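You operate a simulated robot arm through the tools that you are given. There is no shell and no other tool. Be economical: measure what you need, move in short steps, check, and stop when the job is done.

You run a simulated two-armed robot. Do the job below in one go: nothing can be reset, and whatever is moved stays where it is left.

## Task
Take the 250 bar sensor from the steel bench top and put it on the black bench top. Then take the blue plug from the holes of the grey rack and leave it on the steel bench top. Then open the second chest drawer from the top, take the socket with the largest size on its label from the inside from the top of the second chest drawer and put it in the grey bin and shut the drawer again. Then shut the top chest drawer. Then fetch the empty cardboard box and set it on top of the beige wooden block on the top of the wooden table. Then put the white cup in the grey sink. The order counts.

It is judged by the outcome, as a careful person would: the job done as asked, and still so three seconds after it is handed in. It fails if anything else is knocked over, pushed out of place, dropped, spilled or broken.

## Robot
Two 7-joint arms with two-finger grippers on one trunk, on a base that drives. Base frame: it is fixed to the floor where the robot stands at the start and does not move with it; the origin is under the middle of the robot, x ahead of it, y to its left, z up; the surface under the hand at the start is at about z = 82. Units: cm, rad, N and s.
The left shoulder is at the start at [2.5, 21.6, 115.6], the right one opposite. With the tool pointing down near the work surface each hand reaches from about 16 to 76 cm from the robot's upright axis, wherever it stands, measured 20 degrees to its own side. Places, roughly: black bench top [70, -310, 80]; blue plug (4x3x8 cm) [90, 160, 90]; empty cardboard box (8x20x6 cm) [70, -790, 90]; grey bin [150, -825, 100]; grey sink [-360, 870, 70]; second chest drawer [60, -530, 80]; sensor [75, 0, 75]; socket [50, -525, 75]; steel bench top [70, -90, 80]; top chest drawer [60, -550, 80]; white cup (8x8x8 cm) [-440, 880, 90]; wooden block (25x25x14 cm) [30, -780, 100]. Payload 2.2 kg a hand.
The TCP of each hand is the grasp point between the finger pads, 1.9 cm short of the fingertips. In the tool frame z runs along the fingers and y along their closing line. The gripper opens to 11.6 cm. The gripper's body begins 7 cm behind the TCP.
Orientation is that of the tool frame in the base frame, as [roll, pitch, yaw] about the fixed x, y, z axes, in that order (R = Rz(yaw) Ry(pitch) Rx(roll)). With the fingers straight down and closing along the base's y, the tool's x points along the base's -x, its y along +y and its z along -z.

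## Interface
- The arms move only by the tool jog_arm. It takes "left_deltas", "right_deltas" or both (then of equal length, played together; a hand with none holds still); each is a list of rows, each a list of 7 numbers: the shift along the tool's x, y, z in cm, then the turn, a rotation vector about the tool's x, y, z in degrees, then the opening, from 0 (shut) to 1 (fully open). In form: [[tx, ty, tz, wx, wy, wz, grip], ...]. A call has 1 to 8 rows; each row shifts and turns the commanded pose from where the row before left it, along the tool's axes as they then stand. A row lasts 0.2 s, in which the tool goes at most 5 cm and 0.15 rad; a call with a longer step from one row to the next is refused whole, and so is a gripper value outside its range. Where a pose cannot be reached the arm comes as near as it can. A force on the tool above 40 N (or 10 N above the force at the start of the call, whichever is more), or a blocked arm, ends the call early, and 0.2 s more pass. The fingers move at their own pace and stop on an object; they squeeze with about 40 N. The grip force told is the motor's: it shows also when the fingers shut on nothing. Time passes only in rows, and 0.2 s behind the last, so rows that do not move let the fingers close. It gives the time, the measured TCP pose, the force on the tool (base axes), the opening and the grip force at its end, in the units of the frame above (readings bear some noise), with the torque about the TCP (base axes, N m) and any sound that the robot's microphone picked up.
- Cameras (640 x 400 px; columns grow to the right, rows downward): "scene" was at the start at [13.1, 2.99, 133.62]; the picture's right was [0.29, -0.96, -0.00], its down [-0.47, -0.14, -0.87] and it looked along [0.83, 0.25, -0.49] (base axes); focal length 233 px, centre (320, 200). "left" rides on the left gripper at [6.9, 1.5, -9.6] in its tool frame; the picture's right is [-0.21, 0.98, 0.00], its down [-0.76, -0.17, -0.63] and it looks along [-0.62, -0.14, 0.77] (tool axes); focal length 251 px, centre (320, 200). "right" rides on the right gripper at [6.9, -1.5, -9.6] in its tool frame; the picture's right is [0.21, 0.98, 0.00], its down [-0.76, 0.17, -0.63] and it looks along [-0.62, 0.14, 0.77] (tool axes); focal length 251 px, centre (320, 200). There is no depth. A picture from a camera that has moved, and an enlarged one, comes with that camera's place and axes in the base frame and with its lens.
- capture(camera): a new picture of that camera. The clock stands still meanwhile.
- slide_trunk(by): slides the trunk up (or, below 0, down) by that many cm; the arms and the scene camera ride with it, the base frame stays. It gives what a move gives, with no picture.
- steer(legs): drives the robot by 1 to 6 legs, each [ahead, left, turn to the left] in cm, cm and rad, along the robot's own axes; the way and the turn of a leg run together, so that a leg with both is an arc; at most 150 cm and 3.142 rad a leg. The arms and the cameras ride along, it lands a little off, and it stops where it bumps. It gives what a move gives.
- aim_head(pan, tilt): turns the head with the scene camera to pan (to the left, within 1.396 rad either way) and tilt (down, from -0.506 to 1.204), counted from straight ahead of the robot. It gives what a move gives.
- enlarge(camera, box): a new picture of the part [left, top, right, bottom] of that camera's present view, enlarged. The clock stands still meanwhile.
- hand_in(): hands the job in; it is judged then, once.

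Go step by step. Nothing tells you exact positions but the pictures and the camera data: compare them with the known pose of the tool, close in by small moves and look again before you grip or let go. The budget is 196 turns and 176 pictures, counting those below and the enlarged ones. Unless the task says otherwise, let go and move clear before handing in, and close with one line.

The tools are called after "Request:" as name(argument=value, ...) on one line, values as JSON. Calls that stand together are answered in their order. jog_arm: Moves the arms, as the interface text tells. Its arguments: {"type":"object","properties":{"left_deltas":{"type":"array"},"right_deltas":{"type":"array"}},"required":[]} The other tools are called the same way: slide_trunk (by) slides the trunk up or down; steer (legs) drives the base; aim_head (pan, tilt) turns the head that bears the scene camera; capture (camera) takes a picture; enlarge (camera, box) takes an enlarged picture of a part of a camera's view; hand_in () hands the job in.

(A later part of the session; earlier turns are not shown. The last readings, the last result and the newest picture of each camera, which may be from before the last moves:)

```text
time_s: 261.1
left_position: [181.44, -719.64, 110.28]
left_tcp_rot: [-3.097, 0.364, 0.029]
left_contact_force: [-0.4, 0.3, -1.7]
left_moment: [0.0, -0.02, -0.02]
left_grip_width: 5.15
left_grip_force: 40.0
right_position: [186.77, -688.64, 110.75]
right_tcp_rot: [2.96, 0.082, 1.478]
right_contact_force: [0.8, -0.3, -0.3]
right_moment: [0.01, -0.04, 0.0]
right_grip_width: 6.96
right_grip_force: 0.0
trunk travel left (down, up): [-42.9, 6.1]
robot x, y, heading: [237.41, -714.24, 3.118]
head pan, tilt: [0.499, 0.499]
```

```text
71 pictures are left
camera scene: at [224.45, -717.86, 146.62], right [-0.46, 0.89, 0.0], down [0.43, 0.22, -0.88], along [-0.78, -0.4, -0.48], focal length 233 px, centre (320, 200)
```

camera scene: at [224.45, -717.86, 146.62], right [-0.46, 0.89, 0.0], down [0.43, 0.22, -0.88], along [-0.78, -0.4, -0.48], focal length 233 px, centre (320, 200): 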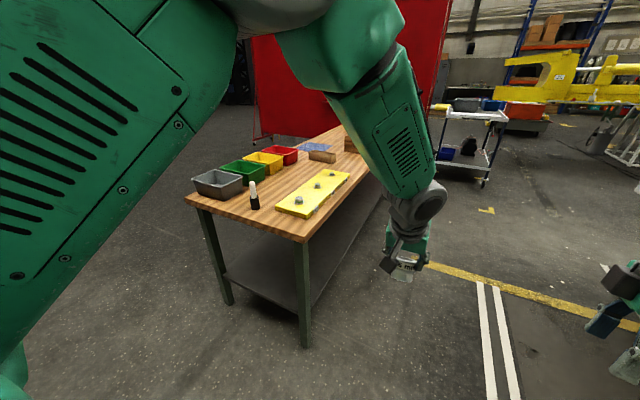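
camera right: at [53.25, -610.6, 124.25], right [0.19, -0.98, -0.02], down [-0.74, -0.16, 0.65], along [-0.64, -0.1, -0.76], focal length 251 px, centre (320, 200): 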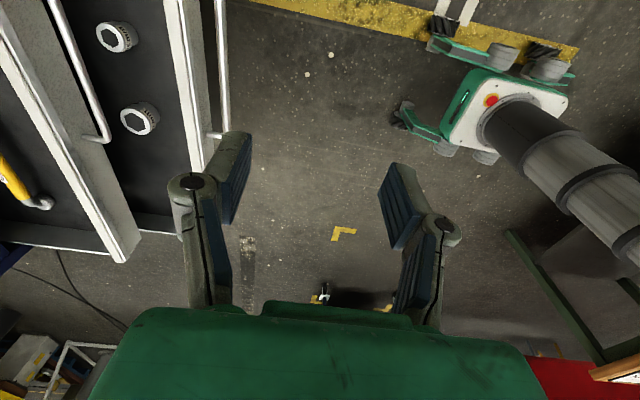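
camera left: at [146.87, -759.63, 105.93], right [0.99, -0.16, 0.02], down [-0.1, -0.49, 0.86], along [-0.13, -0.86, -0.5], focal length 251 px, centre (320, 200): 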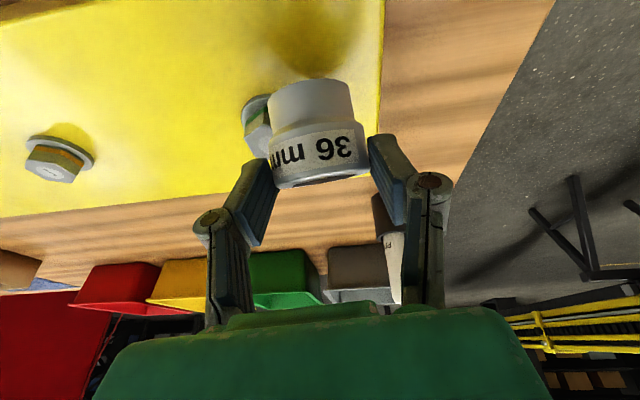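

The bin is at about [143, -828] and the bottle at [144, -800] with its top near z=95. I'll strafe along the table's end, then look again.

Request:
steer(legs=[[0, 108, 0]])

Request:
aim_head(pan=0.0, tilt=0.6)

Request:
jog_arm(left_deltas=[[0, 0, 0, 0, 0, 0, 0.3], [0, 0, 0, 0, 0, 0, 0.3], [0, 0, 0, 0, 0, 0, 0.3], [0, 0, 0, 0, 0, 0, 0.3], [0, 0, 0, 0, 0, 0, 0.3], [0, 0, 0, 0, 0, 0, 0.3], [0, 0, 0, 0, 0, 0, 0.3], [0, 0, 0, 0, 0, 0, 0.3]])

Request:
capture(camera="scene")

Request:
capture(camera="left")

```text
time_s: 266.6
left_position: [179.25, -826.69, 110.26]
left_tcp_rot: [-3.099, 0.364, 0.031]
left_contact_force: [0.6, -0.2, -1.5]
left_moment: [0.0, -0.06, -0.03]
left_grip_width: 5.16
left_grip_force: 40.5
right_position: [184.5, -795.73, 110.73]
right_tcp_rot: [2.961, 0.082, 1.476]
right_contact_force: [-0.6, 0.3, -0.6]
right_moment: [-0.01, 0.0, -0.01]
right_grip_width: 6.96
right_grip_force: 0.0
trunk travel left (down, up): [-42.9, 6.1]
robot x, y, heading: [235.05, -821.41, 3.116]
head pan, tilt: [0.499, 0.499]
```

```text
time_s: 267.6
left_position: [179.61, -826.69, 110.42]
left_tcp_rot: [-3.102, 0.368, 0.03]
left_contact_force: [-0.7, 0.4, -2.0]
left_moment: [-0.01, -0.01, -0.03]
left_grip_width: 5.13
left_grip_force: 40.1
right_position: [184.98, -795.69, 110.89]
right_tcp_rot: [2.961, 0.085, 1.471]
right_contact_force: [-0.5, 0.0, -0.2]
right_moment: [-0.01, 0.01, -0.05]
right_grip_width: 6.96
right_grip_force: 0.1
trunk travel left (down, up): [-42.9, 6.1]
robot x, y, heading: [234.69, -821.37, 3.123]
head pan, tilt: [0.0, 0.6]
```

```text
time_s: 269.4
left_position: [179.62, -826.67, 110.35]
left_tcp_rot: [-3.1, 0.367, 0.032]
left_contact_force: [0.5, 0.2, -1.9]
left_moment: [-0.02, 0.01, 0.01]
left_grip_width: 5.13
left_grip_force: 39.7
right_position: [184.82, -795.82, 110.95]
right_tcp_rot: [2.96, 0.087, 1.472]
right_contact_force: [0.2, 0.2, 0.1]
right_moment: [-0.05, 0.0, 0.05]
right_grip_width: 6.96
right_grip_force: 0.0
trunk travel left (down, up): [-42.9, 6.1]
robot x, y, heading: [234.48, -821.57, 3.116]
head pan, tilt: [0.0, 0.6]
```

```text
70 pictures are left
camera scene: at [221.5, -820.6, 145.7], right [0.02, 1.0, 0.0], down [0.57, -0.01, -0.82], along [-0.82, 0.02, -0.57], focal length 233 px, centre (320, 200)
```

scene: 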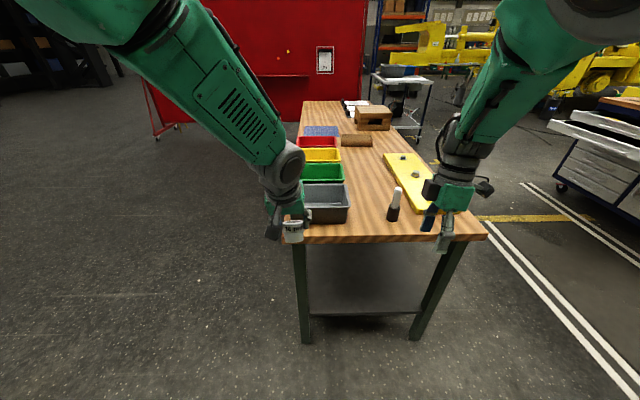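

```text
69 pictures are left
camera left: at [189.37, -828.37, 116.84], right [-0.19, -0.98, 0.04], down [-0.48, 0.13, 0.87], along [-0.86, 0.14, -0.49], focal length 251 px, centre (320, 200)
```

left: 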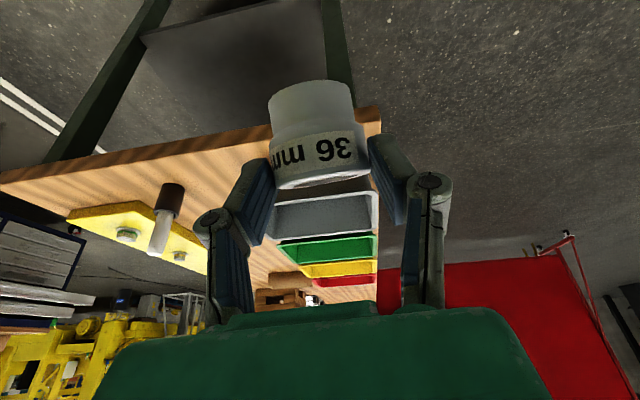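

The bin is now seen clearly: centre about [137, -818], roughly 19 cm square. I'll drive forward 42 cm and shift the hand 7.5 cm to the right.

Request:
steer(legs=[[42, 0, 0]])

Request:
jog_arm(left_deltas=[[0, -3.7, 0, 0, 0, 0, 0.3], [0, -3.7, 0, 0, 0, 0, 0.3], [0, 0, 0, 0, 0, 0, 0.3]])

Request:
capture(camera="left")

Request:
capture(camera="scene")

```text
time_s: 272.0
left_position: [137.23, -825.64, 110.41]
left_tcp_rot: [-3.099, 0.368, 0.027]
left_contact_force: [0.0, -0.5, -2.0]
left_moment: [-0.01, 0.02, -0.01]
left_grip_width: 5.12
left_grip_force: 40.0
right_position: [142.57, -794.8, 111.09]
right_tcp_rot: [2.967, 0.09, 1.472]
right_contact_force: [0.7, -1.1, -0.1]
right_moment: [0.01, 0.02, 0.01]
right_grip_width: 6.96
right_grip_force: 0.0
trunk travel left (down, up): [-42.9, 6.1]
robot x, y, heading: [192.55, -820.34, 3.122]
head pan, tilt: [0.0, 0.6]
```

```text
time_s: 273.0
left_position: [135.97, -820.55, 113.38]
left_tcp_rot: [-3.016, 0.367, 0.122]
left_contact_force: [0.2, -0.2, -2.4]
left_moment: [0.01, 0.0, -0.01]
left_grip_width: 5.13
left_grip_force: 39.7
right_position: [143.33, -794.64, 111.26]
right_tcp_rot: [2.968, 0.093, 1.463]
right_contact_force: [-0.5, -0.4, -0.3]
right_moment: [0.01, 0.03, -0.01]
right_grip_width: 6.95
right_grip_force: 0.0
trunk travel left (down, up): [-42.9, 6.1]
robot x, y, heading: [192.26, -820.38, 3.118]
head pan, tilt: [0.0, 0.6]
stopped in row 3 (left hand): the arm was blocked; the commanded pose is now the measured one
```

```text
68 pictures are left
camera left: at [145.96, -822.03, 119.61], right [-0.12, -0.99, -0.04], down [-0.48, 0.03, 0.88], along [-0.87, 0.13, -0.48], focal length 251 px, centre (320, 200)
```

left: 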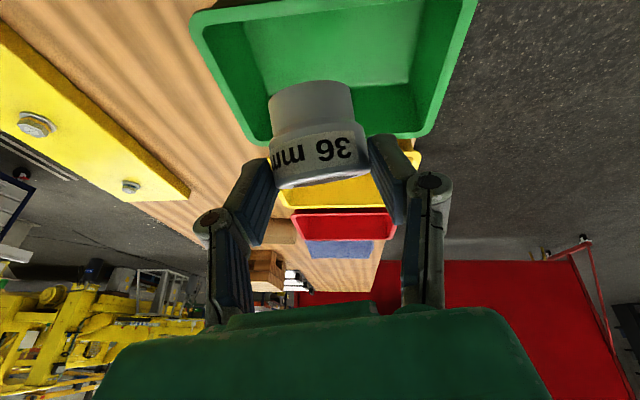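

```text
67 pictures are left
camera scene: at [179.2, -819.65, 145.71], right [0.02, 1.0, 0.0], down [0.57, -0.01, -0.82], along [-0.82, 0.02, -0.57], focal length 233 px, centre (320, 200)
```

scene: 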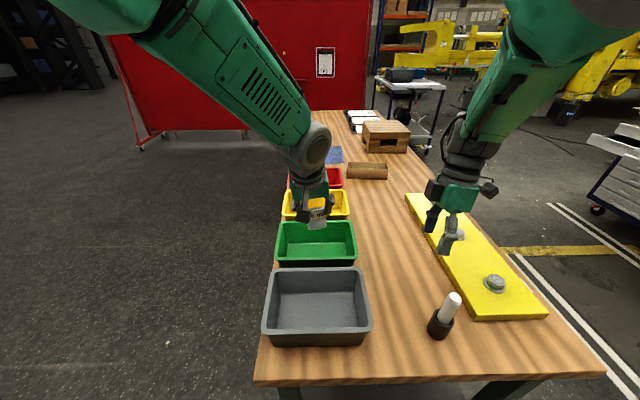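

The bin centre is about [143.5, -819.5]. I'll back up 8 cm and lower the hand with the arm.

Request:
steer(legs=[[-8, 0, 0]])

Request:
jog_arm(left_deltas=[[1.5, 0, 3.8, 0, 0, 0, 0.3], [1.5, 0, 3.8, 0, 0, 0, 0.3], [1.5, 0, 3.8, 0, 0, 0, 0.3], [0.8, 0, 2.2, 0, 0, 0, 0.3], [0, 0, 0, 0, 0, 0, 0.3]])

Request:
capture(camera="left")

Request:
capture(camera="scene")

```text
time_s: 274.0
left_position: [143.46, -820.78, 112.74]
left_tcp_rot: [-3.016, 0.357, 0.126]
left_contact_force: [-0.3, -0.1, -3.0]
left_moment: [0.04, -0.01, 0.02]
left_grip_width: 5.15
left_grip_force: 39.6
right_position: [150.82, -794.82, 110.96]
right_tcp_rot: [2.961, 0.093, 1.46]
right_contact_force: [-1.0, 1.0, -0.5]
right_moment: [-0.02, 0.04, 0.0]
right_grip_width: 6.94
right_grip_force: 0.0
trunk travel left (down, up): [-42.9, 6.1]
robot x, y, heading: [200.19, -820.62, 3.124]
head pan, tilt: [0.0, 0.6]
```

```text
time_s: 275.2
left_position: [143.34, -819.7, 99.2]
left_tcp_rot: [-2.995, 0.362, 0.161]
left_contact_force: [0.0, 0.3, -1.4]
left_moment: [-0.02, 0.0, 0.02]
left_grip_width: 5.13
left_grip_force: 39.9
right_position: [151.71, -794.46, 111.25]
right_tcp_rot: [2.967, 0.098, 1.459]
right_contact_force: [0.0, -0.1, 0.2]
right_moment: [-0.01, -0.01, -0.01]
right_grip_width: 6.97
right_grip_force: 0.1
trunk travel left (down, up): [-42.9, 6.1]
robot x, y, heading: [200.3, -820.58, 3.121]
head pan, tilt: [0.0, 0.6]
```

```text
66 pictures are left
camera left: at [153.31, -821.19, 105.52], right [-0.09, -0.99, -0.06], down [-0.48, 0.0, 0.88], along [-0.87, 0.11, -0.48], focal length 251 px, centre (320, 200)
```

left: 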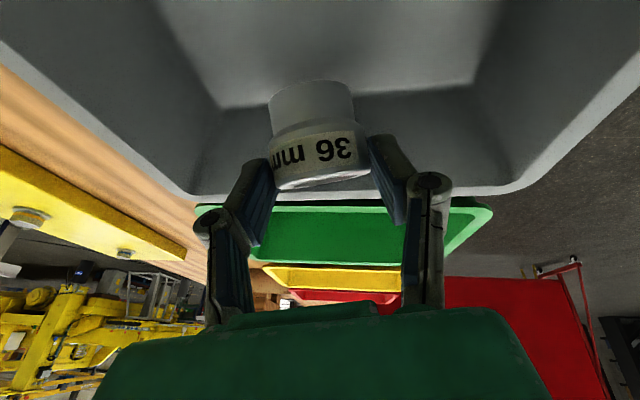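

```text
65 pictures are left
camera scene: at [186.83, -819.68, 145.69], right [0.02, 1.0, 0.0], down [0.57, -0.01, -0.82], along [-0.82, 0.02, -0.57], focal length 233 px, centre (320, 200)
```

scene: 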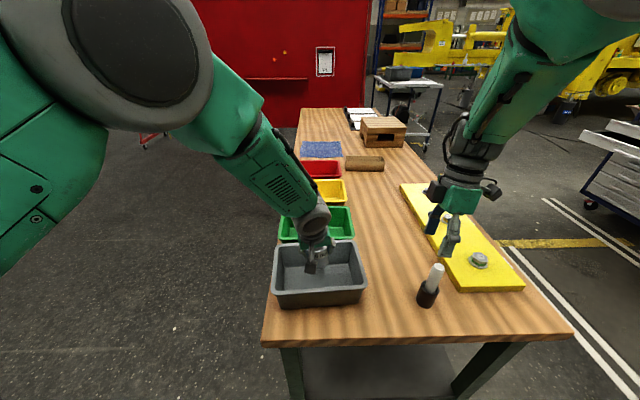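

The socket is over the bin. I'll lower it with a slight pull back and stop at contact.

Request:
jog_arm(left_deltas=[[1.9, 0, 2.67, 0, 0, 0, 0.3], [1.9, 0, 2.67, 0, 0, 0, 0.3], [1.3, 0, 1.8, 0, 0, 0, 0.3], [0, 0, 0, 0, 0, 0, 0.3]])

Request:
capture(camera="left")

```text
time_s: 276.1
left_position: [145.97, -818.53, 90.98]
left_tcp_rot: [-3.024, 0.379, 0.135]
left_contact_force: [6.7, -3.0, 15.3]
left_moment: [-0.61, -0.28, 0.2]
left_grip_width: 5.16
left_grip_force: 39.9
right_position: [151.98, -794.6, 111.52]
right_tcp_rot: [2.974, 0.098, 1.459]
right_contact_force: [-1.0, -0.5, 0.1]
right_moment: [0.02, -0.03, 0.0]
right_grip_width: 6.99
right_grip_force: 0.0
trunk travel left (down, up): [-42.9, 6.1]
robot x, y, heading: [200.54, -820.56, 3.118]
head pan, tilt: [0.0, 0.6]
stopped in row 4 (left hand): the force on the tool passed its limit at 68 N (the readings are from after the stop); the commanded pose is now the measured one
```

```text
64 pictures are left
camera left: at [155.94, -819.87, 97.2], right [-0.11, -0.99, -0.03], down [-0.47, 0.03, 0.88], along [-0.88, 0.11, -0.47], focal length 251 px, centre (320, 200)
```

left: 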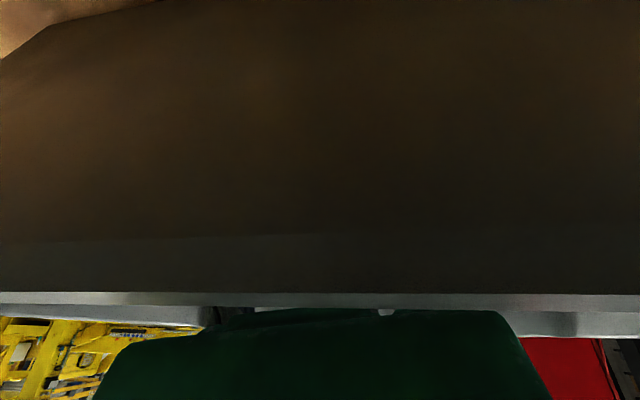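

The camera side of the hand seems to be touching the bin's front rim. I'll rise a little, move forward 3 cm, straighten the tilt, and check.

Request:
jog_arm(left_deltas=[[-0.8, 0, -2.0, 0, 0, 0, 0.3], [-0.8, 0, -2.0, 0, 0, 0, 0.3], [-1.5, 0, 0.5, 0, 8, 0, 0.3], [-1.5, 0, 0.5, 0, 8, 0, 0.3], [0, 0, 0, 0, 0, 0, 0.3]])

Request:
capture(camera="left")

Request:
capture(camera="scene")

```text
time_s: 277.3
left_position: [142.98, -819.12, 95.41]
left_tcp_rot: [-3.026, 0.103, 0.096]
left_contact_force: [0.2, -0.4, -2.7]
left_moment: [0.0, -0.01, -0.01]
left_grip_width: 5.16
left_grip_force: 40.1
right_position: [151.99, -794.72, 111.66]
right_tcp_rot: [2.975, 0.1, 1.459]
right_contact_force: [-0.5, -0.2, 0.4]
right_moment: [0.01, 0.02, 0.04]
right_grip_width: 6.98
right_grip_force: 0.0
trunk travel left (down, up): [-42.9, 6.1]
robot x, y, heading: [200.56, -820.51, 3.118]
head pan, tilt: [0.0, 0.6]
```

```text
63 pictures are left
camera left: at [150.91, -821.05, 104.06], right [-0.13, -0.99, -0.09], down [-0.69, 0.03, 0.72], along [-0.71, 0.16, -0.69], focal length 251 px, centre (320, 200)
```

left: 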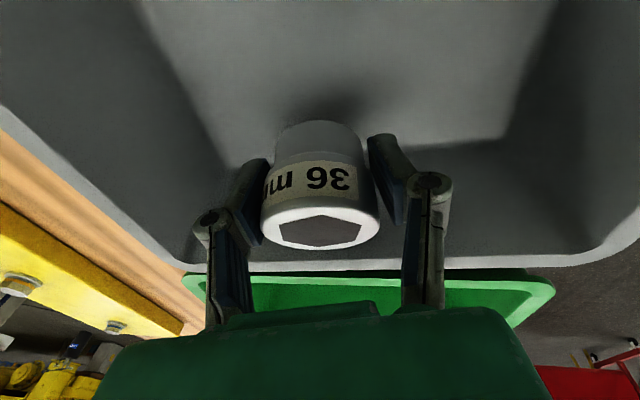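

```text
62 pictures are left
camera scene: at [187.07, -820.07, 145.73], right [0.02, 1.0, 0.0], down [0.57, -0.01, -0.82], along [-0.82, 0.02, -0.57], focal length 233 px, centre (320, 200)
```

scene: 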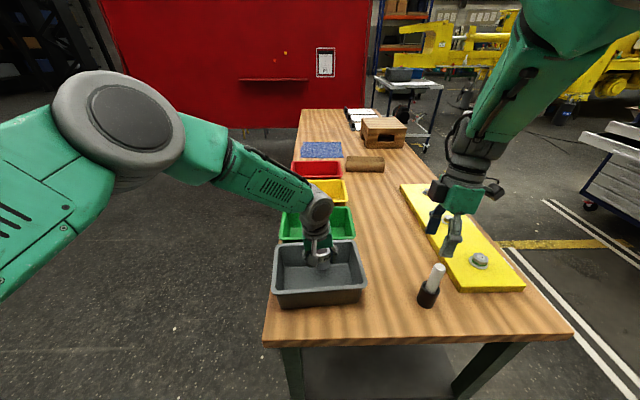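

The socket is well inside the bin, centred. I'll lower to contact in small steps.

Request:
jog_arm(left_deltas=[[0.2, 0, 1.6, 0, 0, 0, 0.3], [0.15, 0, 1.4, 0, 0, 0, 0.3], [0, 0, 0, 0, 0, 0, 0.3]])

Request:
jog_arm(left_deltas=[[0.1, 0, 1.0, 0, 0, 0, 0.3], [0, 0, 0, 0, 0, 0, 0.3]])

Request:
capture(camera="left")

```text
time_s: 278.1
left_position: [142.77, -818.77, 92.18]
left_tcp_rot: [-3.027, 0.1, 0.096]
left_contact_force: [-0.7, -0.2, -1.5]
left_moment: [0.0, -0.02, 0.02]
left_grip_width: 5.17
left_grip_force: 39.8
right_position: [151.79, -794.7, 111.67]
right_tcp_rot: [2.976, 0.102, 1.462]
right_contact_force: [1.0, -0.9, 0.0]
right_moment: [0.0, -0.02, 0.01]
right_grip_width: 6.96
right_grip_force: 0.0
trunk travel left (down, up): [-42.9, 6.1]
robot x, y, heading: [200.49, -820.39, 3.126]
head pan, tilt: [0.0, 0.6]
```

```text
time_s: 278.7
left_position: [142.83, -818.65, 91.72]
left_tcp_rot: [-3.026, 0.111, 0.098]
left_contact_force: [-1.1, -3.5, 25.5]
left_moment: [-0.3, 0.65, 0.07]
left_grip_width: 5.17
left_grip_force: 39.5
right_position: [151.99, -794.83, 111.76]
right_tcp_rot: [2.977, 0.099, 1.461]
right_contact_force: [-0.1, -0.1, 0.6]
right_moment: [-0.01, 0.02, 0.0]
right_grip_width: 6.95
right_grip_force: 0.1
trunk travel left (down, up): [-42.9, 6.1]
robot x, y, heading: [200.09, -820.61, 3.122]
head pan, tilt: [0.0, 0.6]
```

```text
61 pictures are left
camera left: at [150.71, -820.55, 100.23], right [-0.13, -0.99, -0.09], down [-0.69, 0.03, 0.73], along [-0.71, 0.16, -0.68], focal length 251 px, centre (320, 200)
```

left: 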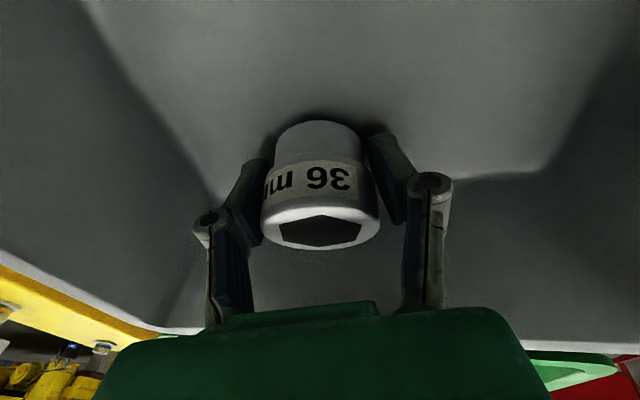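

The socket rests on the bin's floor. I'll release and rise.

Request:
jog_arm(left_deltas=[[0, 0, -0.4, 0, 0, 0, 0.3], [0, 0, 0, 0, 0, 0, 0.5], [0, 0, 0, 0, 0, 0, 0.65], [0, 0, -2, 0, 0, 0, 0.65], [0, 0, -4, 0, 0, 0, 0.65], [0, 0, -4.5, 0, 0, 0, 0.65], [0, 0, -4.5, 0, 0, 0, 0.65], [0, 0, -4.5, 0, 0, 0, 0.65]])

Request:
capture(camera="left")

```text
time_s: 280.5
left_position: [145.31, -820.58, 111.06]
left_tcp_rot: [-3.03, 0.1, 0.096]
left_contact_force: [0.9, 0.5, -0.5]
left_moment: [0.02, 0.01, -0.03]
left_grip_width: 7.54
left_grip_force: 0.1
right_position: [151.92, -794.66, 111.89]
right_tcp_rot: [2.978, 0.101, 1.46]
right_contact_force: [-0.3, 0.6, 0.5]
right_moment: [0.01, 0.0, 0.02]
right_grip_width: 6.93
right_grip_force: 0.1
trunk travel left (down, up): [-42.9, 6.1]
robot x, y, heading: [200.44, -820.58, 3.122]
head pan, tilt: [0.0, 0.6]
```

```text
60 pictures are left
camera left: at [153.18, -822.53, 119.71], right [-0.13, -0.99, -0.09], down [-0.69, 0.03, 0.72], along [-0.71, 0.15, -0.69], focal length 251 px, centre (320, 200)
```

left: 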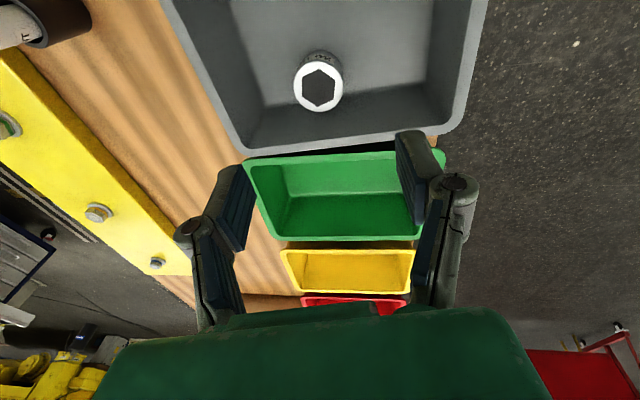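

The 36 mm socket is in the grey bin. Next I'll drive back around to face the chest for shutting the second drawer.

Request:
steer(legs=[[-38, 0, 0], [0, -140, 0], [0, 0, -1.571], [0, 105, 0], [0, 105, 0]])

Request:
jog_arm(right_deltas=[[0, 0, 0, 8.5, 0, 0, 0.4], [0, 0, 0, 8.5, 0, 0, 0.4], [0, 0, 0, 8.5, 0, 0, 0.4], [0, 0, 0, 8.5, 0, 0, 0.4], [0, 0, 0, 8.5, 0, 0, 0.4], [0, 0, 0, 8.5, 0, 0, 0.4], [0, 0, 0, 8.5, 0, 0, 0.4], [0, 0, 0, 8.5, 0, 0, 0.4]], left_deltas=[[3, 1, 0, 0, 0, 0, 0.5], [3, 3, 0, 0, 0, 0, 0.5], [3, 3, 0, 0, 0, 0, 0.5], [3, 3, -2, 0, 0, 0, 0.5], [0, 3, -2, 0, 0, 0, 0.5], [0, 3, -2, 0, 0, 0, 0.5], [0, 0, -2, 0, 0, 0, 0.5], [0, 0, 0, 0, 0, 0, 0.5]])

Request:
aim_head(pan=0.0, tilt=0.6)

Request:
capture(camera="scene")

```text
time_s: 303.4
left_position: [30.5, -620.78, 110.91]
left_tcp_rot: [-3.028, 0.102, -1.473]
left_contact_force: [-0.5, 0.0, 0.3]
left_moment: [0.01, 0.03, -0.01]
left_grip_width: 7.54
left_grip_force: 0.0
right_position: [56.71, -627.54, 111.65]
right_tcp_rot: [2.974, 0.099, -0.109]
right_contact_force: [0.7, -0.1, -0.6]
right_moment: [-0.03, 0.01, -0.03]
right_grip_width: 6.96
right_grip_force: 0.1
trunk travel left (down, up): [-42.9, 6.1]
robot x, y, heading: [30.69, -676.36, 1.55]
head pan, tilt: [0.0, 0.6]
```

```text
time_s: 305.2
left_position: [15.09, -635.22, 115.96]
left_tcp_rot: [-3.029, 0.103, -1.474]
left_contact_force: [0.0, 0.2, 0.8]
left_moment: [-0.06, -0.01, -0.04]
left_grip_width: 5.8
left_grip_force: 0.0
right_position: [57.31, -627.3, 113.21]
right_tcp_rot: [-2.095, 0.157, -0.141]
right_contact_force: [-0.9, 0.7, 0.4]
right_moment: [0.0, 0.02, 0.05]
right_grip_width: 4.65
right_grip_force: 0.0
trunk travel left (down, up): [-42.9, 6.1]
robot x, y, heading: [30.59, -675.99, 1.552]
head pan, tilt: [0.0, 0.6]
```

```text
time_s: 305.8
left_position: [14.84, -635.3, 115.92]
left_tcp_rot: [-3.028, 0.105, -1.473]
left_contact_force: [-0.4, 0.2, 0.7]
left_moment: [-0.04, 0.0, 0.01]
left_grip_width: 5.81
left_grip_force: 0.1
right_position: [57.39, -627.38, 112.95]
right_tcp_rot: [-2.105, 0.157, -0.144]
right_contact_force: [-0.2, 0.4, -0.4]
right_moment: [0.01, 0.02, 0.03]
right_grip_width: 4.64
right_grip_force: 0.2
trunk travel left (down, up): [-42.9, 6.1]
robot x, y, heading: [30.63, -675.92, 1.548]
head pan, tilt: [0.0, 0.6]
```

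```text
59 pictures are left
camera scene: at [30.91, -662.46, 145.71], right [1.0, -0.02, 0.0], down [-0.01, -0.57, -0.82], along [0.02, 0.82, -0.57], focal length 233 px, centre (320, 200)
```

scene: 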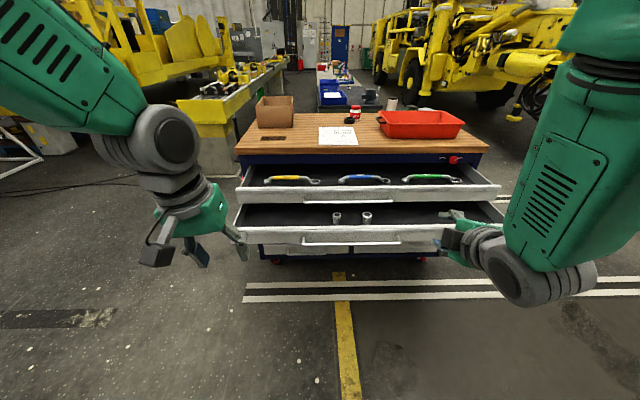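

I'll finish turning the right hand to the forward-upward pose used before and lower the trunk again.

Request:
jog_arm(right_deltas=[[0, 0, 0, 7.8, 0, 0, 0.4], [0, 0, 0, 7.8, 0, 0, 0.4], [0, 0, 0, 7.8, 0, 0, 0.4], [0, 0, 0, 7.8, 0, 0, 0.4], [0, 0, 0, 7.8, 0, 0, 0.4], [0, 0, 0, 7.8, 0, 0, 0.4], [0, 0, 0, 7.8, -4.5, -1.5, 0.4], [0, 0, 0, 6, -4.5, -1.5, 0.4]])

Request:
slide_trunk(by=-40)

Request:
jog_arm(right_deltas=[[0, 0, 0, 0, 0, 0, 0.4], [0, 0, 0, 0, 0, 0, 0.4]])

Request:
capture(camera="right")

```text
refused: row 7 steps farther than a row can; nothing moved
```

```text
time_s: 309.6
left_position: [14.94, -635.43, 75.96]
left_tcp_rot: [-3.028, 0.103, -1.474]
left_contact_force: [0.0, -0.4, 0.2]
left_moment: [0.0, -0.03, -0.03]
left_grip_width: 5.78
left_grip_force: 0.0
right_position: [57.46, -627.76, 72.18]
right_tcp_rot: [-2.121, 0.158, -0.152]
right_contact_force: [0.2, 0.2, 0.1]
right_moment: [-0.01, -0.01, -0.01]
right_grip_width: 4.64
right_grip_force: 0.1
trunk travel left (down, up): [-2.9, 46.1]
robot x, y, heading: [30.77, -676.06, 1.551]
head pan, tilt: [0.0, 0.6]
```

```text
time_s: 310.2
left_position: [14.87, -635.43, 75.96]
left_tcp_rot: [-3.029, 0.105, -1.472]
left_contact_force: [0.4, 0.3, 0.0]
left_moment: [-0.03, -0.02, -0.01]
left_grip_width: 5.77
left_grip_force: 0.1
right_position: [57.48, -627.72, 72.09]
right_tcp_rot: [-2.123, 0.159, -0.15]
right_contact_force: [-0.4, -1.2, -0.8]
right_moment: [0.01, -0.01, -0.04]
right_grip_width: 4.63
right_grip_force: 0.0
trunk travel left (down, up): [-2.9, 46.1]
robot x, y, heading: [30.92, -675.95, 1.55]
head pan, tilt: [0.0, 0.6]
```

```text
58 pictures are left
camera right: at [64.19, -636.38, 77.32], right [0.0, -0.52, -0.86], down [-0.8, -0.51, 0.31], along [-0.6, 0.69, -0.42], focal length 251 px, centre (320, 200)
```

right: 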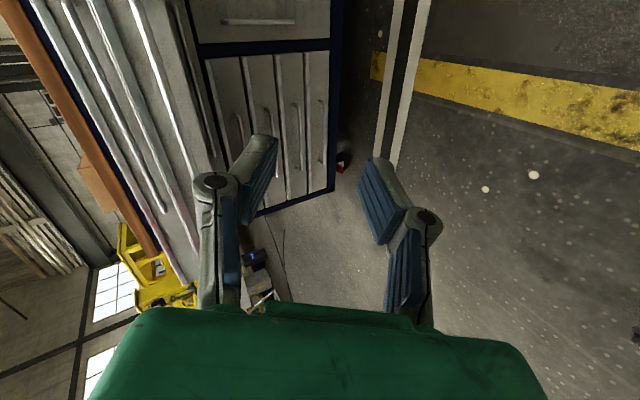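

Request:
jog_arm(right_deltas=[[-3.7, -1.7, 2.8, 0, 0, 0, 0.4], [-3.7, -1.7, 2.8, 0, 0, 0, 0.4], [-3.7, -1.7, 2.8, 0, 0, 0, 0.4], [0, 0, 0, 7.8, 0, 0, 0.4], [0, 0, 0, 7.8, 0, 0, 0.4], [0, 0, 0, 7.8, 0, 0, 0.4], [0, 0, 0, 7.8, 0, 0, 0.4], [0, 0, 0, 7.8, 0, 0, 0.4]])

Request:
jog_arm(right_deltas=[[0, 0, 0, 7.8, 0, 0, 0.4], [0, 0, 0, 7.8, 0, 0, 0.4], [0, 0, 0, 7.8, 0, 0, 0.4], [0, 0, 0, 0, -4.5, -1.5, 0.4], [0, 0, 0, 0, -4.5, -1.5, 0.4], [0, 0, 0, 0, 0, 0, 0.4]])

Request:
capture(camera="right")

```text
time_s: 312.0
left_position: [14.93, -635.44, 75.95]
left_tcp_rot: [-3.026, 0.105, -1.473]
left_contact_force: [0.2, 0.5, -0.1]
left_moment: [0.0, 0.01, -0.01]
left_grip_width: 5.79
left_grip_force: 0.0
right_position: [47.03, -616.78, 72.92]
right_tcp_rot: [-1.436, 0.104, -0.122]
right_contact_force: [0.8, 1.2, -0.3]
right_moment: [-0.02, -0.02, -0.02]
right_grip_width: 4.66
right_grip_force: 0.0
trunk travel left (down, up): [-2.9, 46.1]
robot x, y, heading: [30.72, -675.89, 1.549]
head pan, tilt: [0.0, 0.6]
```

```text
time_s: 313.4
left_position: [14.73, -635.54, 75.92]
left_tcp_rot: [-3.027, 0.103, -1.472]
left_contact_force: [0.3, 0.0, 0.6]
left_moment: [0.01, -0.02, -0.04]
left_grip_width: 5.79
left_grip_force: 0.0
right_position: [46.52, -616.96, 72.86]
right_tcp_rot: [-1.028, -0.028, -0.001]
right_contact_force: [-1.2, -0.8, -0.9]
right_moment: [0.01, -0.01, 0.0]
right_grip_width: 4.63
right_grip_force: 0.1
trunk travel left (down, up): [-2.9, 46.1]
robot x, y, heading: [30.36, -676.16, 1.558]
head pan, tilt: [0.0, 0.6]
```

```text
57 pictures are left
camera right: at [53.67, -626.11, 69.29], right [0.24, 0.51, -0.83], down [-0.74, -0.45, -0.49], along [-0.62, 0.73, 0.27], focal length 251 px, centre (320, 200)
```

right: 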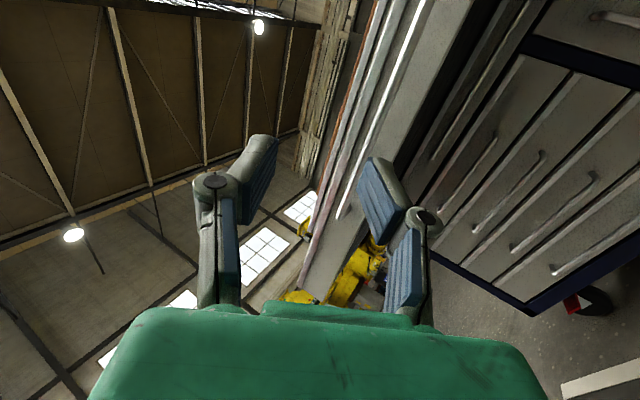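

Now I'll bring the right hand to handle height with a longer reach and raise the left hand clear.

Request:
jog_arm(right_deltas=[[0, 1.4, 4.6, 0, 0, 0, 0.4], [0, 1.4, 4.6, 0, 0, 0, 0.4], [0, 1.3, 4.6, 0, 0, 0, 0.4], [0, 0, 0, 0, 0, 0, 0.4], [0, 0, 0, 0, 0, 0, 0.4], [0, 0, 0, 0, 0, 0, 0.4]], left_deltas=[[0, 0, -4.5, 0, 0, 0, 0.5], [0, 0, -4.5, 0, 0, 0, 0.5], [0, 0, -4.5, 0, 0, 0, 0.5], [0, 0, -4.5, 0, 0, 0, 0.5], [0, 0, -4.5, 0, 0, 0, 0.5], [0, 0, -4.5, 0, 0, 0, 0.5]])

Request:
capture(camera="right")

```text
time_s: 314.8
left_position: [12.04, -638.45, 102.8]
left_tcp_rot: [-3.029, 0.105, -1.472]
left_contact_force: [0.2, -0.6, 0.0]
left_moment: [0.04, 0.01, -0.02]
left_grip_width: 5.81
left_grip_force: 0.1
right_position: [46.68, -603.04, 76.41]
right_tcp_rot: [-1.026, -0.027, -0.001]
right_contact_force: [0.0, -0.4, 0.9]
right_moment: [-0.01, -0.02, -0.02]
right_grip_width: 4.66
right_grip_force: 0.0
trunk travel left (down, up): [-2.9, 46.1]
robot x, y, heading: [30.37, -676.01, 1.547]
head pan, tilt: [0.0, 0.6]
```

```text
56 pictures are left
camera right: at [53.76, -612.18, 72.96], right [0.24, 0.51, -0.83], down [-0.74, -0.45, -0.49], along [-0.62, 0.73, 0.27], focal length 251 px, centre (320, 200)
```

right: 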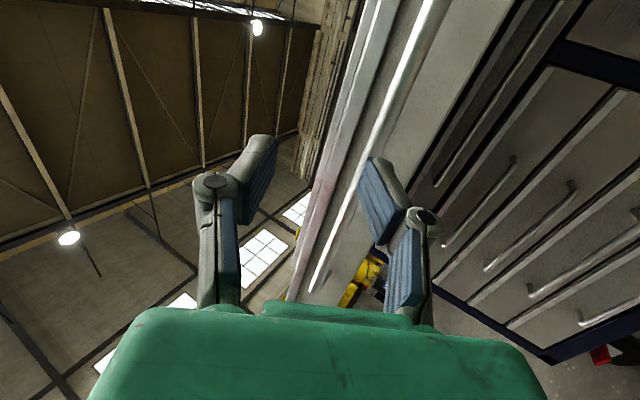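

The bar is level with the grasp point. I'll push by driving forward, first most of the way.

Request:
steer(legs=[[40, 0, 0]])

Request:
capture(camera="right")

Request:
capture(camera="scene")

```text
time_s: 317.3
left_position: [12.8, -598.71, 102.64]
left_tcp_rot: [-3.027, 0.105, -1.472]
left_contact_force: [0.1, 0.7, -0.8]
left_moment: [0.02, -0.02, 0.01]
left_grip_width: 5.83
left_grip_force: 0.0
right_position: [47.43, -563.4, 76.53]
right_tcp_rot: [-1.026, -0.028, -0.003]
right_contact_force: [0.0, -2.3, 1.8]
right_moment: [0.01, -0.05, -0.03]
right_grip_width: 4.66
right_grip_force: 0.0
trunk travel left (down, up): [-2.9, 46.1]
robot x, y, heading: [31.51, -636.42, 1.549]
head pan, tilt: [0.0, 0.6]
```

```text
55 pictures are left
camera right: at [54.52, -572.5, 72.95], right [0.24, 0.51, -0.83], down [-0.74, -0.45, -0.49], along [-0.62, 0.73, 0.27], focal length 251 px, centre (320, 200)
```

right: 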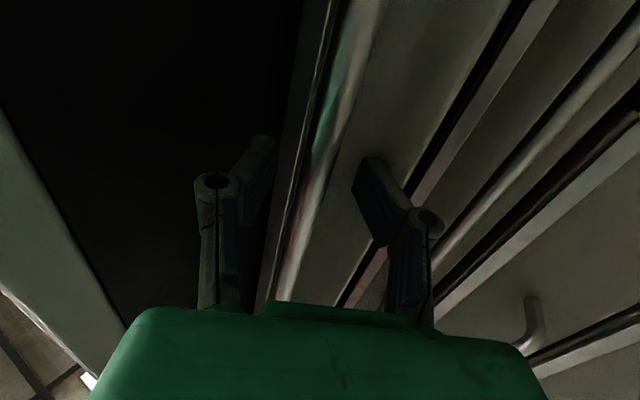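

```text
54 pictures are left
camera scene: at [31.61, -622.92, 105.71], right [1.0, -0.02, 0.0], down [-0.01, -0.57, -0.82], along [0.02, 0.82, -0.57], focal length 233 px, centre (320, 200)
```

scene: 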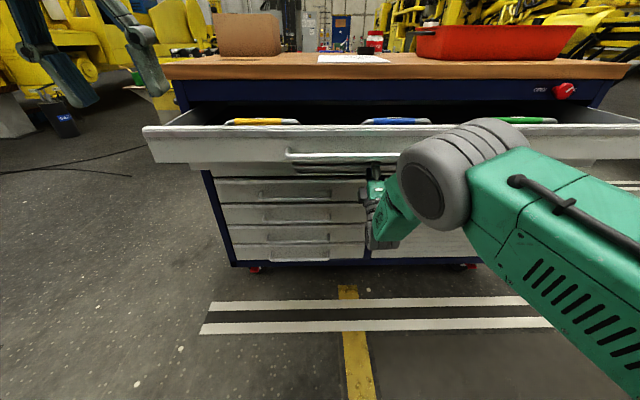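

It follows. I'll push the remaining 13 cm until it stops.

Request:
steer(legs=[[13.5, 0, 0]])

Request:
capture(camera="right")

```text
time_s: 318.6
left_position: [13.12, -585.36, 102.84]
left_tcp_rot: [-3.03, 0.107, -1.472]
left_contact_force: [-0.6, 0.2, 0.3]
left_moment: [-0.02, 0.01, 0.03]
left_grip_width: 5.79
left_grip_force: 0.1
right_position: [47.8, -549.96, 76.75]
right_tcp_rot: [-1.022, -0.028, -0.003]
right_contact_force: [0.7, -6.0, 2.6]
right_moment: [-0.03, 0.07, 0.04]
right_grip_width: 5.82
right_grip_force: 0.1
trunk travel left (down, up): [-2.9, 46.1]
robot x, y, heading: [32.11, -622.94, 1.552]
head pan, tilt: [0.0, 0.6]
```

```text
53 pictures are left
camera right: at [54.89, -559.01, 73.21], right [0.24, 0.51, -0.83], down [-0.74, -0.45, -0.49], along [-0.62, 0.73, 0.27], focal length 251 px, centre (320, 200)
```

right: 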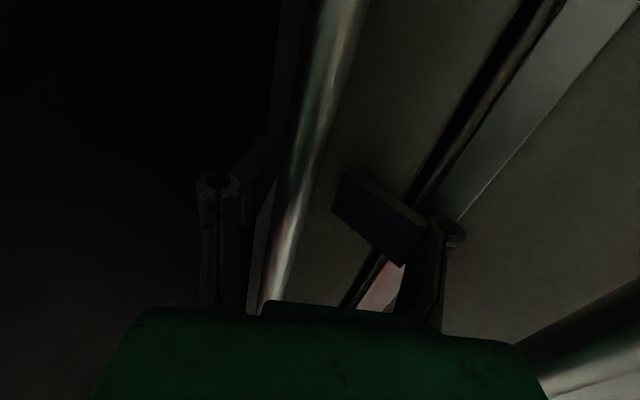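

The drawer seems fully in. I'll pull the hand back and check from outside.

Request:
steer(legs=[[-45, 0, 0]])

Request:
aim_head(pan=0.2, tilt=0.4)

Request:
capture(camera="right")

Request:
capture(camera="scene")

```text
time_s: 321.3
left_position: [12.3, -630.68, 102.84]
left_tcp_rot: [-3.026, 0.109, -1.475]
left_contact_force: [-0.9, 1.1, 0.3]
left_moment: [0.03, -0.02, 0.01]
left_grip_width: 5.8
left_grip_force: 0.0
right_position: [46.92, -594.93, 77.15]
right_tcp_rot: [-1.018, -0.028, -0.004]
right_contact_force: [-0.1, 0.1, 0.0]
right_moment: [-0.04, 0.01, -0.03]
right_grip_width: 4.64
right_grip_force: 0.0
trunk travel left (down, up): [-2.9, 46.1]
robot x, y, heading: [31.13, -667.64, 1.548]
head pan, tilt: [0.0, 0.6]
```

```text
time_s: 322.0
left_position: [12.43, -630.8, 102.99]
left_tcp_rot: [-3.026, 0.115, -1.475]
left_contact_force: [0.0, 0.3, 0.6]
left_moment: [0.02, 0.01, 0.02]
left_grip_width: 5.81
left_grip_force: 0.1
right_position: [47.0, -595.28, 77.15]
right_tcp_rot: [-1.017, -0.027, -0.006]
right_contact_force: [-0.3, 0.3, -0.1]
right_moment: [0.01, -0.02, 0.02]
right_grip_width: 4.6
right_grip_force: 0.0
trunk travel left (down, up): [-2.9, 46.1]
robot x, y, heading: [31.25, -667.52, 1.549]
head pan, tilt: [0.201, 0.4]
```

```text
52 pictures are left
camera right: at [54.1, -604.31, 73.55], right [0.24, 0.51, -0.82], down [-0.75, -0.45, -0.5], along [-0.62, 0.73, 0.28], focal length 251 px, centre (320, 200)
```

right: 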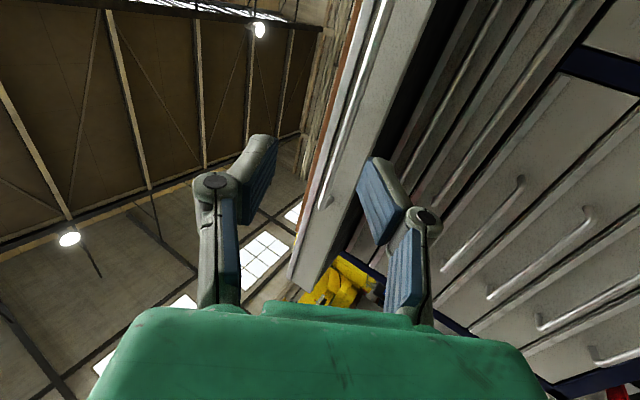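

```text
51 pictures are left
camera scene: at [29.14, -653.88, 107.53], right [0.98, 0.18, 0.0], down [0.07, -0.39, -0.92], along [-0.16, 0.9, -0.39], focal length 233 px, centre (320, 200)
```

scene: 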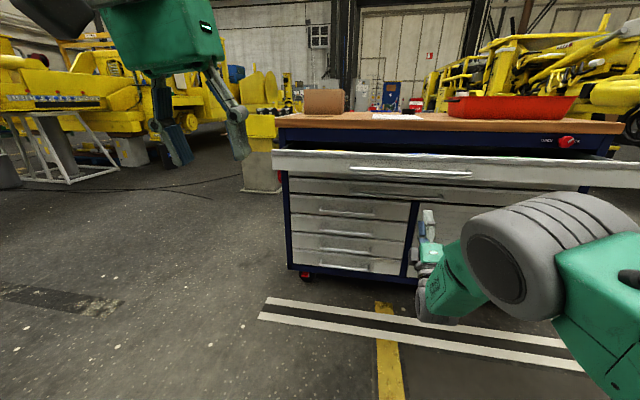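

The second drawer is flush again. Now I'll raise the hand to the top drawer's handle height (z≈84.5) and push that one shut.

Request:
slide_trunk(by=7.3)

Request:
steer(legs=[[15, 0, 0]])

Request:
capture(camera="right")

```text
time_s: 323.1
left_position: [12.44, -630.76, 110.24]
left_tcp_rot: [-3.029, 0.111, -1.474]
left_contact_force: [1.3, 0.7, -0.6]
left_moment: [0.0, 0.03, 0.0]
left_grip_width: 5.79
left_grip_force: 0.1
right_position: [47.05, -595.21, 84.43]
right_tcp_rot: [-1.016, -0.027, -0.005]
right_contact_force: [-0.2, 0.0, -0.1]
right_moment: [0.01, -0.01, -0.01]
right_grip_width: 4.62
right_grip_force: 0.0
trunk travel left (down, up): [-10.2, 38.8]
robot x, y, heading: [30.64, -667.9, 1.553]
head pan, tilt: [0.201, 0.4]
```

```text
time_s: 324.5
left_position: [12.73, -615.67, 110.23]
left_tcp_rot: [-3.03, 0.111, -1.474]
left_contact_force: [0.1, 1.0, 0.3]
left_moment: [0.0, 0.02, 0.02]
left_grip_width: 5.83
left_grip_force: 0.1
right_position: [47.34, -580.23, 84.35]
right_tcp_rot: [-1.016, -0.026, -0.004]
right_contact_force: [-0.3, -0.1, -0.7]
right_moment: [0.04, 0.01, -0.03]
right_grip_width: 4.64
right_grip_force: 0.1
trunk travel left (down, up): [-10.2, 38.8]
robot x, y, heading: [31.25, -652.32, 1.55]
head pan, tilt: [0.201, 0.4]
```

```text
50 pictures are left
camera right: at [54.39, -589.24, 80.73], right [0.24, 0.51, -0.82], down [-0.75, -0.45, -0.49], along [-0.62, 0.73, 0.28], focal length 251 px, centre (320, 200)
```

right: 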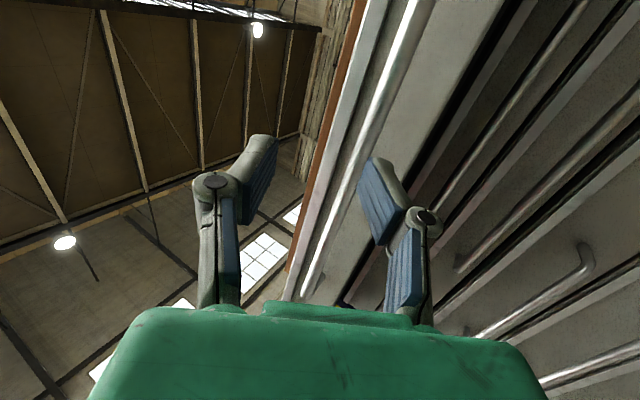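

Aligned as before. I'll push the top drawer in.

Request:
steer(legs=[[22, 0, 0]])

Request:
steer(legs=[[8.5, 0, 0]])

Request:
capture(camera="right")

Request:
capture(camera="scene")

```text
time_s: 326.2
left_position: [13.14, -594.26, 110.29]
left_tcp_rot: [-3.029, 0.113, -1.473]
left_contact_force: [-0.2, 0.3, -0.5]
left_moment: [-0.01, -0.03, 0.02]
left_grip_width: 5.81
left_grip_force: 0.1
right_position: [47.79, -558.58, 84.6]
right_tcp_rot: [-1.015, -0.027, -0.006]
right_contact_force: [0.5, -0.2, -0.5]
right_moment: [0.03, -0.01, 0.02]
right_grip_width: 4.66
right_grip_force: 0.0
trunk travel left (down, up): [-10.2, 38.8]
robot x, y, heading: [31.34, -631.03, 1.548]
head pan, tilt: [0.201, 0.4]
```

```text
time_s: 327.3
left_position: [13.34, -586.11, 110.39]
left_tcp_rot: [-3.028, 0.118, -1.475]
left_contact_force: [-0.3, 0.1, 0.0]
left_moment: [-0.02, 0.01, 0.03]
left_grip_width: 5.81
left_grip_force: 0.1
right_position: [48.14, -550.33, 84.97]
right_tcp_rot: [-1.006, -0.027, -0.005]
right_contact_force: [0.1, -5.3, 3.2]
right_moment: [-0.01, 0.01, 0.05]
right_grip_width: 5.58
right_grip_force: 0.0
trunk travel left (down, up): [-10.2, 38.8]
robot x, y, heading: [31.45, -622.69, 1.55]
head pan, tilt: [0.201, 0.4]
```

```text
49 pictures are left
camera right: at [55.13, -559.41, 81.25], right [0.24, 0.52, -0.82], down [-0.75, -0.44, -0.5], along [-0.62, 0.73, 0.28], focal length 251 px, centre (320, 200)
```

right: 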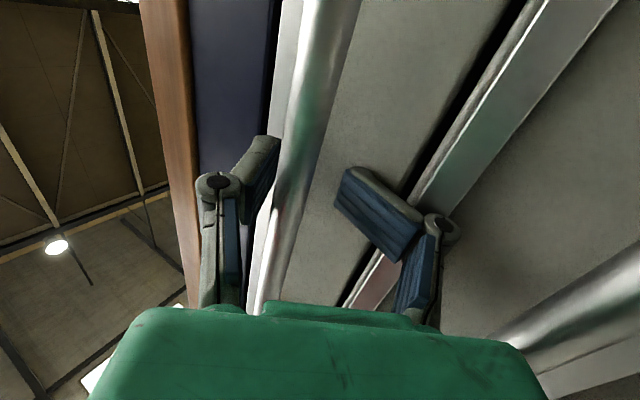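

```text
48 pictures are left
camera scene: at [30.11, -608.62, 114.85], right [0.98, 0.18, 0.0], down [0.07, -0.39, -0.92], along [-0.16, 0.91, -0.39], focal length 233 px, centre (320, 200)
```

scene: 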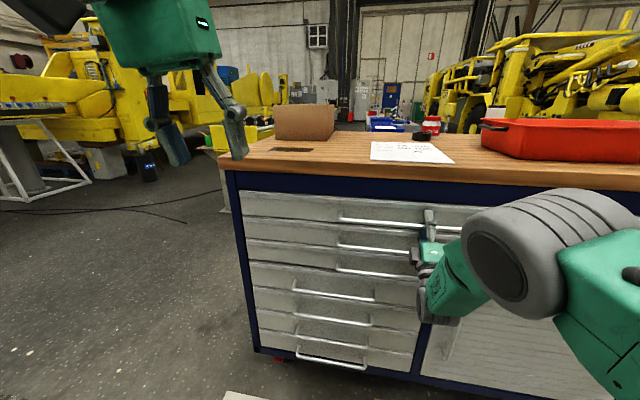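

Both drawers are shut and flush. I'll back off, raise the trunk, and turn the right hand to point down again.

Request:
steer(legs=[[-48, 0, 0]])

Request:
slide_trunk(by=24)

Request:
jog_arm(right_deltas=[[0, 0, -3, -8.5, 0, 0, 0.5], [0, 0, -3, -8.5, 0, 0, 0.5], [0, 0, -3, -8.5, 0, 0, 0.5], [0, 0, -3, -8.5, 0, 0, 0.5], [0, 0, 0, -8.5, 0, 0, 0.5], [0, 0, 0, -8.5, 0, 0, 0.5], [0, 0, 0, -8.5, 0, 0, 0.5], [0, 0, 0, -8.5, 0, 0, 0.5]])

Request:
jog_arm(right_deltas=[[0, 0, 0, -8.5, 0, 0, 0.5], [0, 0, 0, -8.5, 0, 0, 0.5], [0, 0, 0, -8.5, 0, 0, 0.5], [0, 0, 0, -8.5, 0, 0, 0.5], [0, 0, 0, -8.5, 0, 0, 0.5], [0, 0, 0, -8.5, 0, 0, 0.5]])

Request:
enlarge(camera="scene", box=[220, 90, 540, 290])

```text
time_s: 330.1
left_position: [12.38, -634.19, 110.29]
left_tcp_rot: [-3.028, 0.115, -1.477]
left_contact_force: [0.4, -1.1, -0.8]
left_moment: [0.03, 0.01, 0.0]
left_grip_width: 5.8
left_grip_force: 0.1
right_position: [47.23, -598.57, 85.16]
right_tcp_rot: [-1.005, -0.026, -0.009]
right_contact_force: [-0.5, 1.0, 0.4]
right_moment: [0.04, 0.01, 0.02]
right_grip_width: 4.63
right_grip_force: 0.0
trunk travel left (down, up): [-10.2, 38.8]
robot x, y, heading: [30.58, -670.2, 1.544]
head pan, tilt: [0.201, 0.4]
```

```text
time_s: 332.6
left_position: [12.58, -634.24, 134.12]
left_tcp_rot: [-3.031, 0.107, -1.478]
left_contact_force: [-0.1, 0.2, 0.7]
left_moment: [0.0, 0.0, 0.02]
left_grip_width: 5.8
left_grip_force: 0.0
right_position: [47.18, -598.74, 109.35]
right_tcp_rot: [-1.001, -0.023, -0.009]
right_contact_force: [-0.6, -0.3, 0.4]
right_moment: [0.03, 0.01, 0.0]
right_grip_width: 4.67
right_grip_force: 0.1
trunk travel left (down, up): [-34.2, 14.8]
robot x, y, heading: [31.03, -670.22, 1.546]
head pan, tilt: [0.201, 0.4]
```

```text
time_s: 334.2
left_position: [12.44, -634.6, 134.08]
left_tcp_rot: [-3.033, 0.104, -1.478]
left_contact_force: [-0.2, 0.0, 0.3]
left_moment: [0.04, -0.02, 0.01]
left_grip_width: 5.83
left_grip_force: 0.1
right_position: [49.02, -613.23, 95.65]
right_tcp_rot: [-2.129, -0.002, -0.047]
right_contact_force: [-0.4, 0.4, 0.9]
right_moment: [0.01, -0.04, 0.0]
right_grip_width: 5.81
right_grip_force: 0.0
trunk travel left (down, up): [-34.2, 14.8]
robot x, y, heading: [30.79, -670.31, 1.547]
head pan, tilt: [0.201, 0.4]
stopped in row 7 (right hand): the arm was blocked; the commanded pose is now the measured one
```

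```text
time_s: 335.6
left_position: [12.61, -634.46, 133.99]
left_tcp_rot: [-3.031, 0.101, -1.478]
left_contact_force: [0.1, -0.5, -0.9]
left_moment: [-0.01, -0.01, -0.02]
left_grip_width: 5.82
left_grip_force: 0.0
right_position: [48.87, -613.01, 95.6]
right_tcp_rot: [-3.015, -0.006, -0.037]
right_contact_force: [0.3, -0.1, -0.1]
right_moment: [0.0, 0.03, -0.03]
right_grip_width: 5.8
right_grip_force: 0.0
trunk travel left (down, up): [-34.2, 14.8]
robot x, y, heading: [30.56, -670.33, 1.544]
head pan, tilt: [0.201, 0.4]
```

```text
2.00 times, centred on (380, 190) of scene
camera zoom: at [29.26, -656.41, 138.82], right [0.98, 0.17, 0.0], down [0.07, -0.39, -0.92], along [-0.16, 0.91, -0.39], focal length 465 px, centre (200, 220)
```

zoom: 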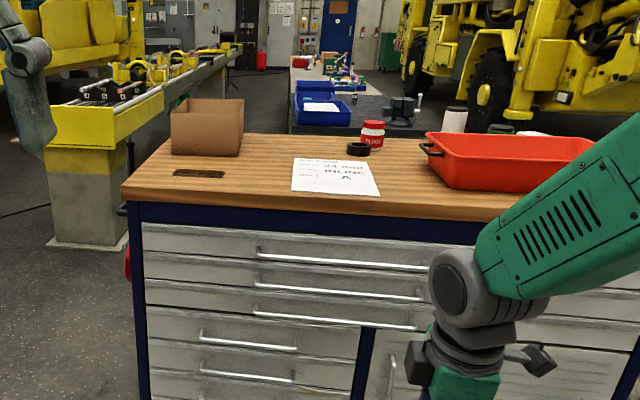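

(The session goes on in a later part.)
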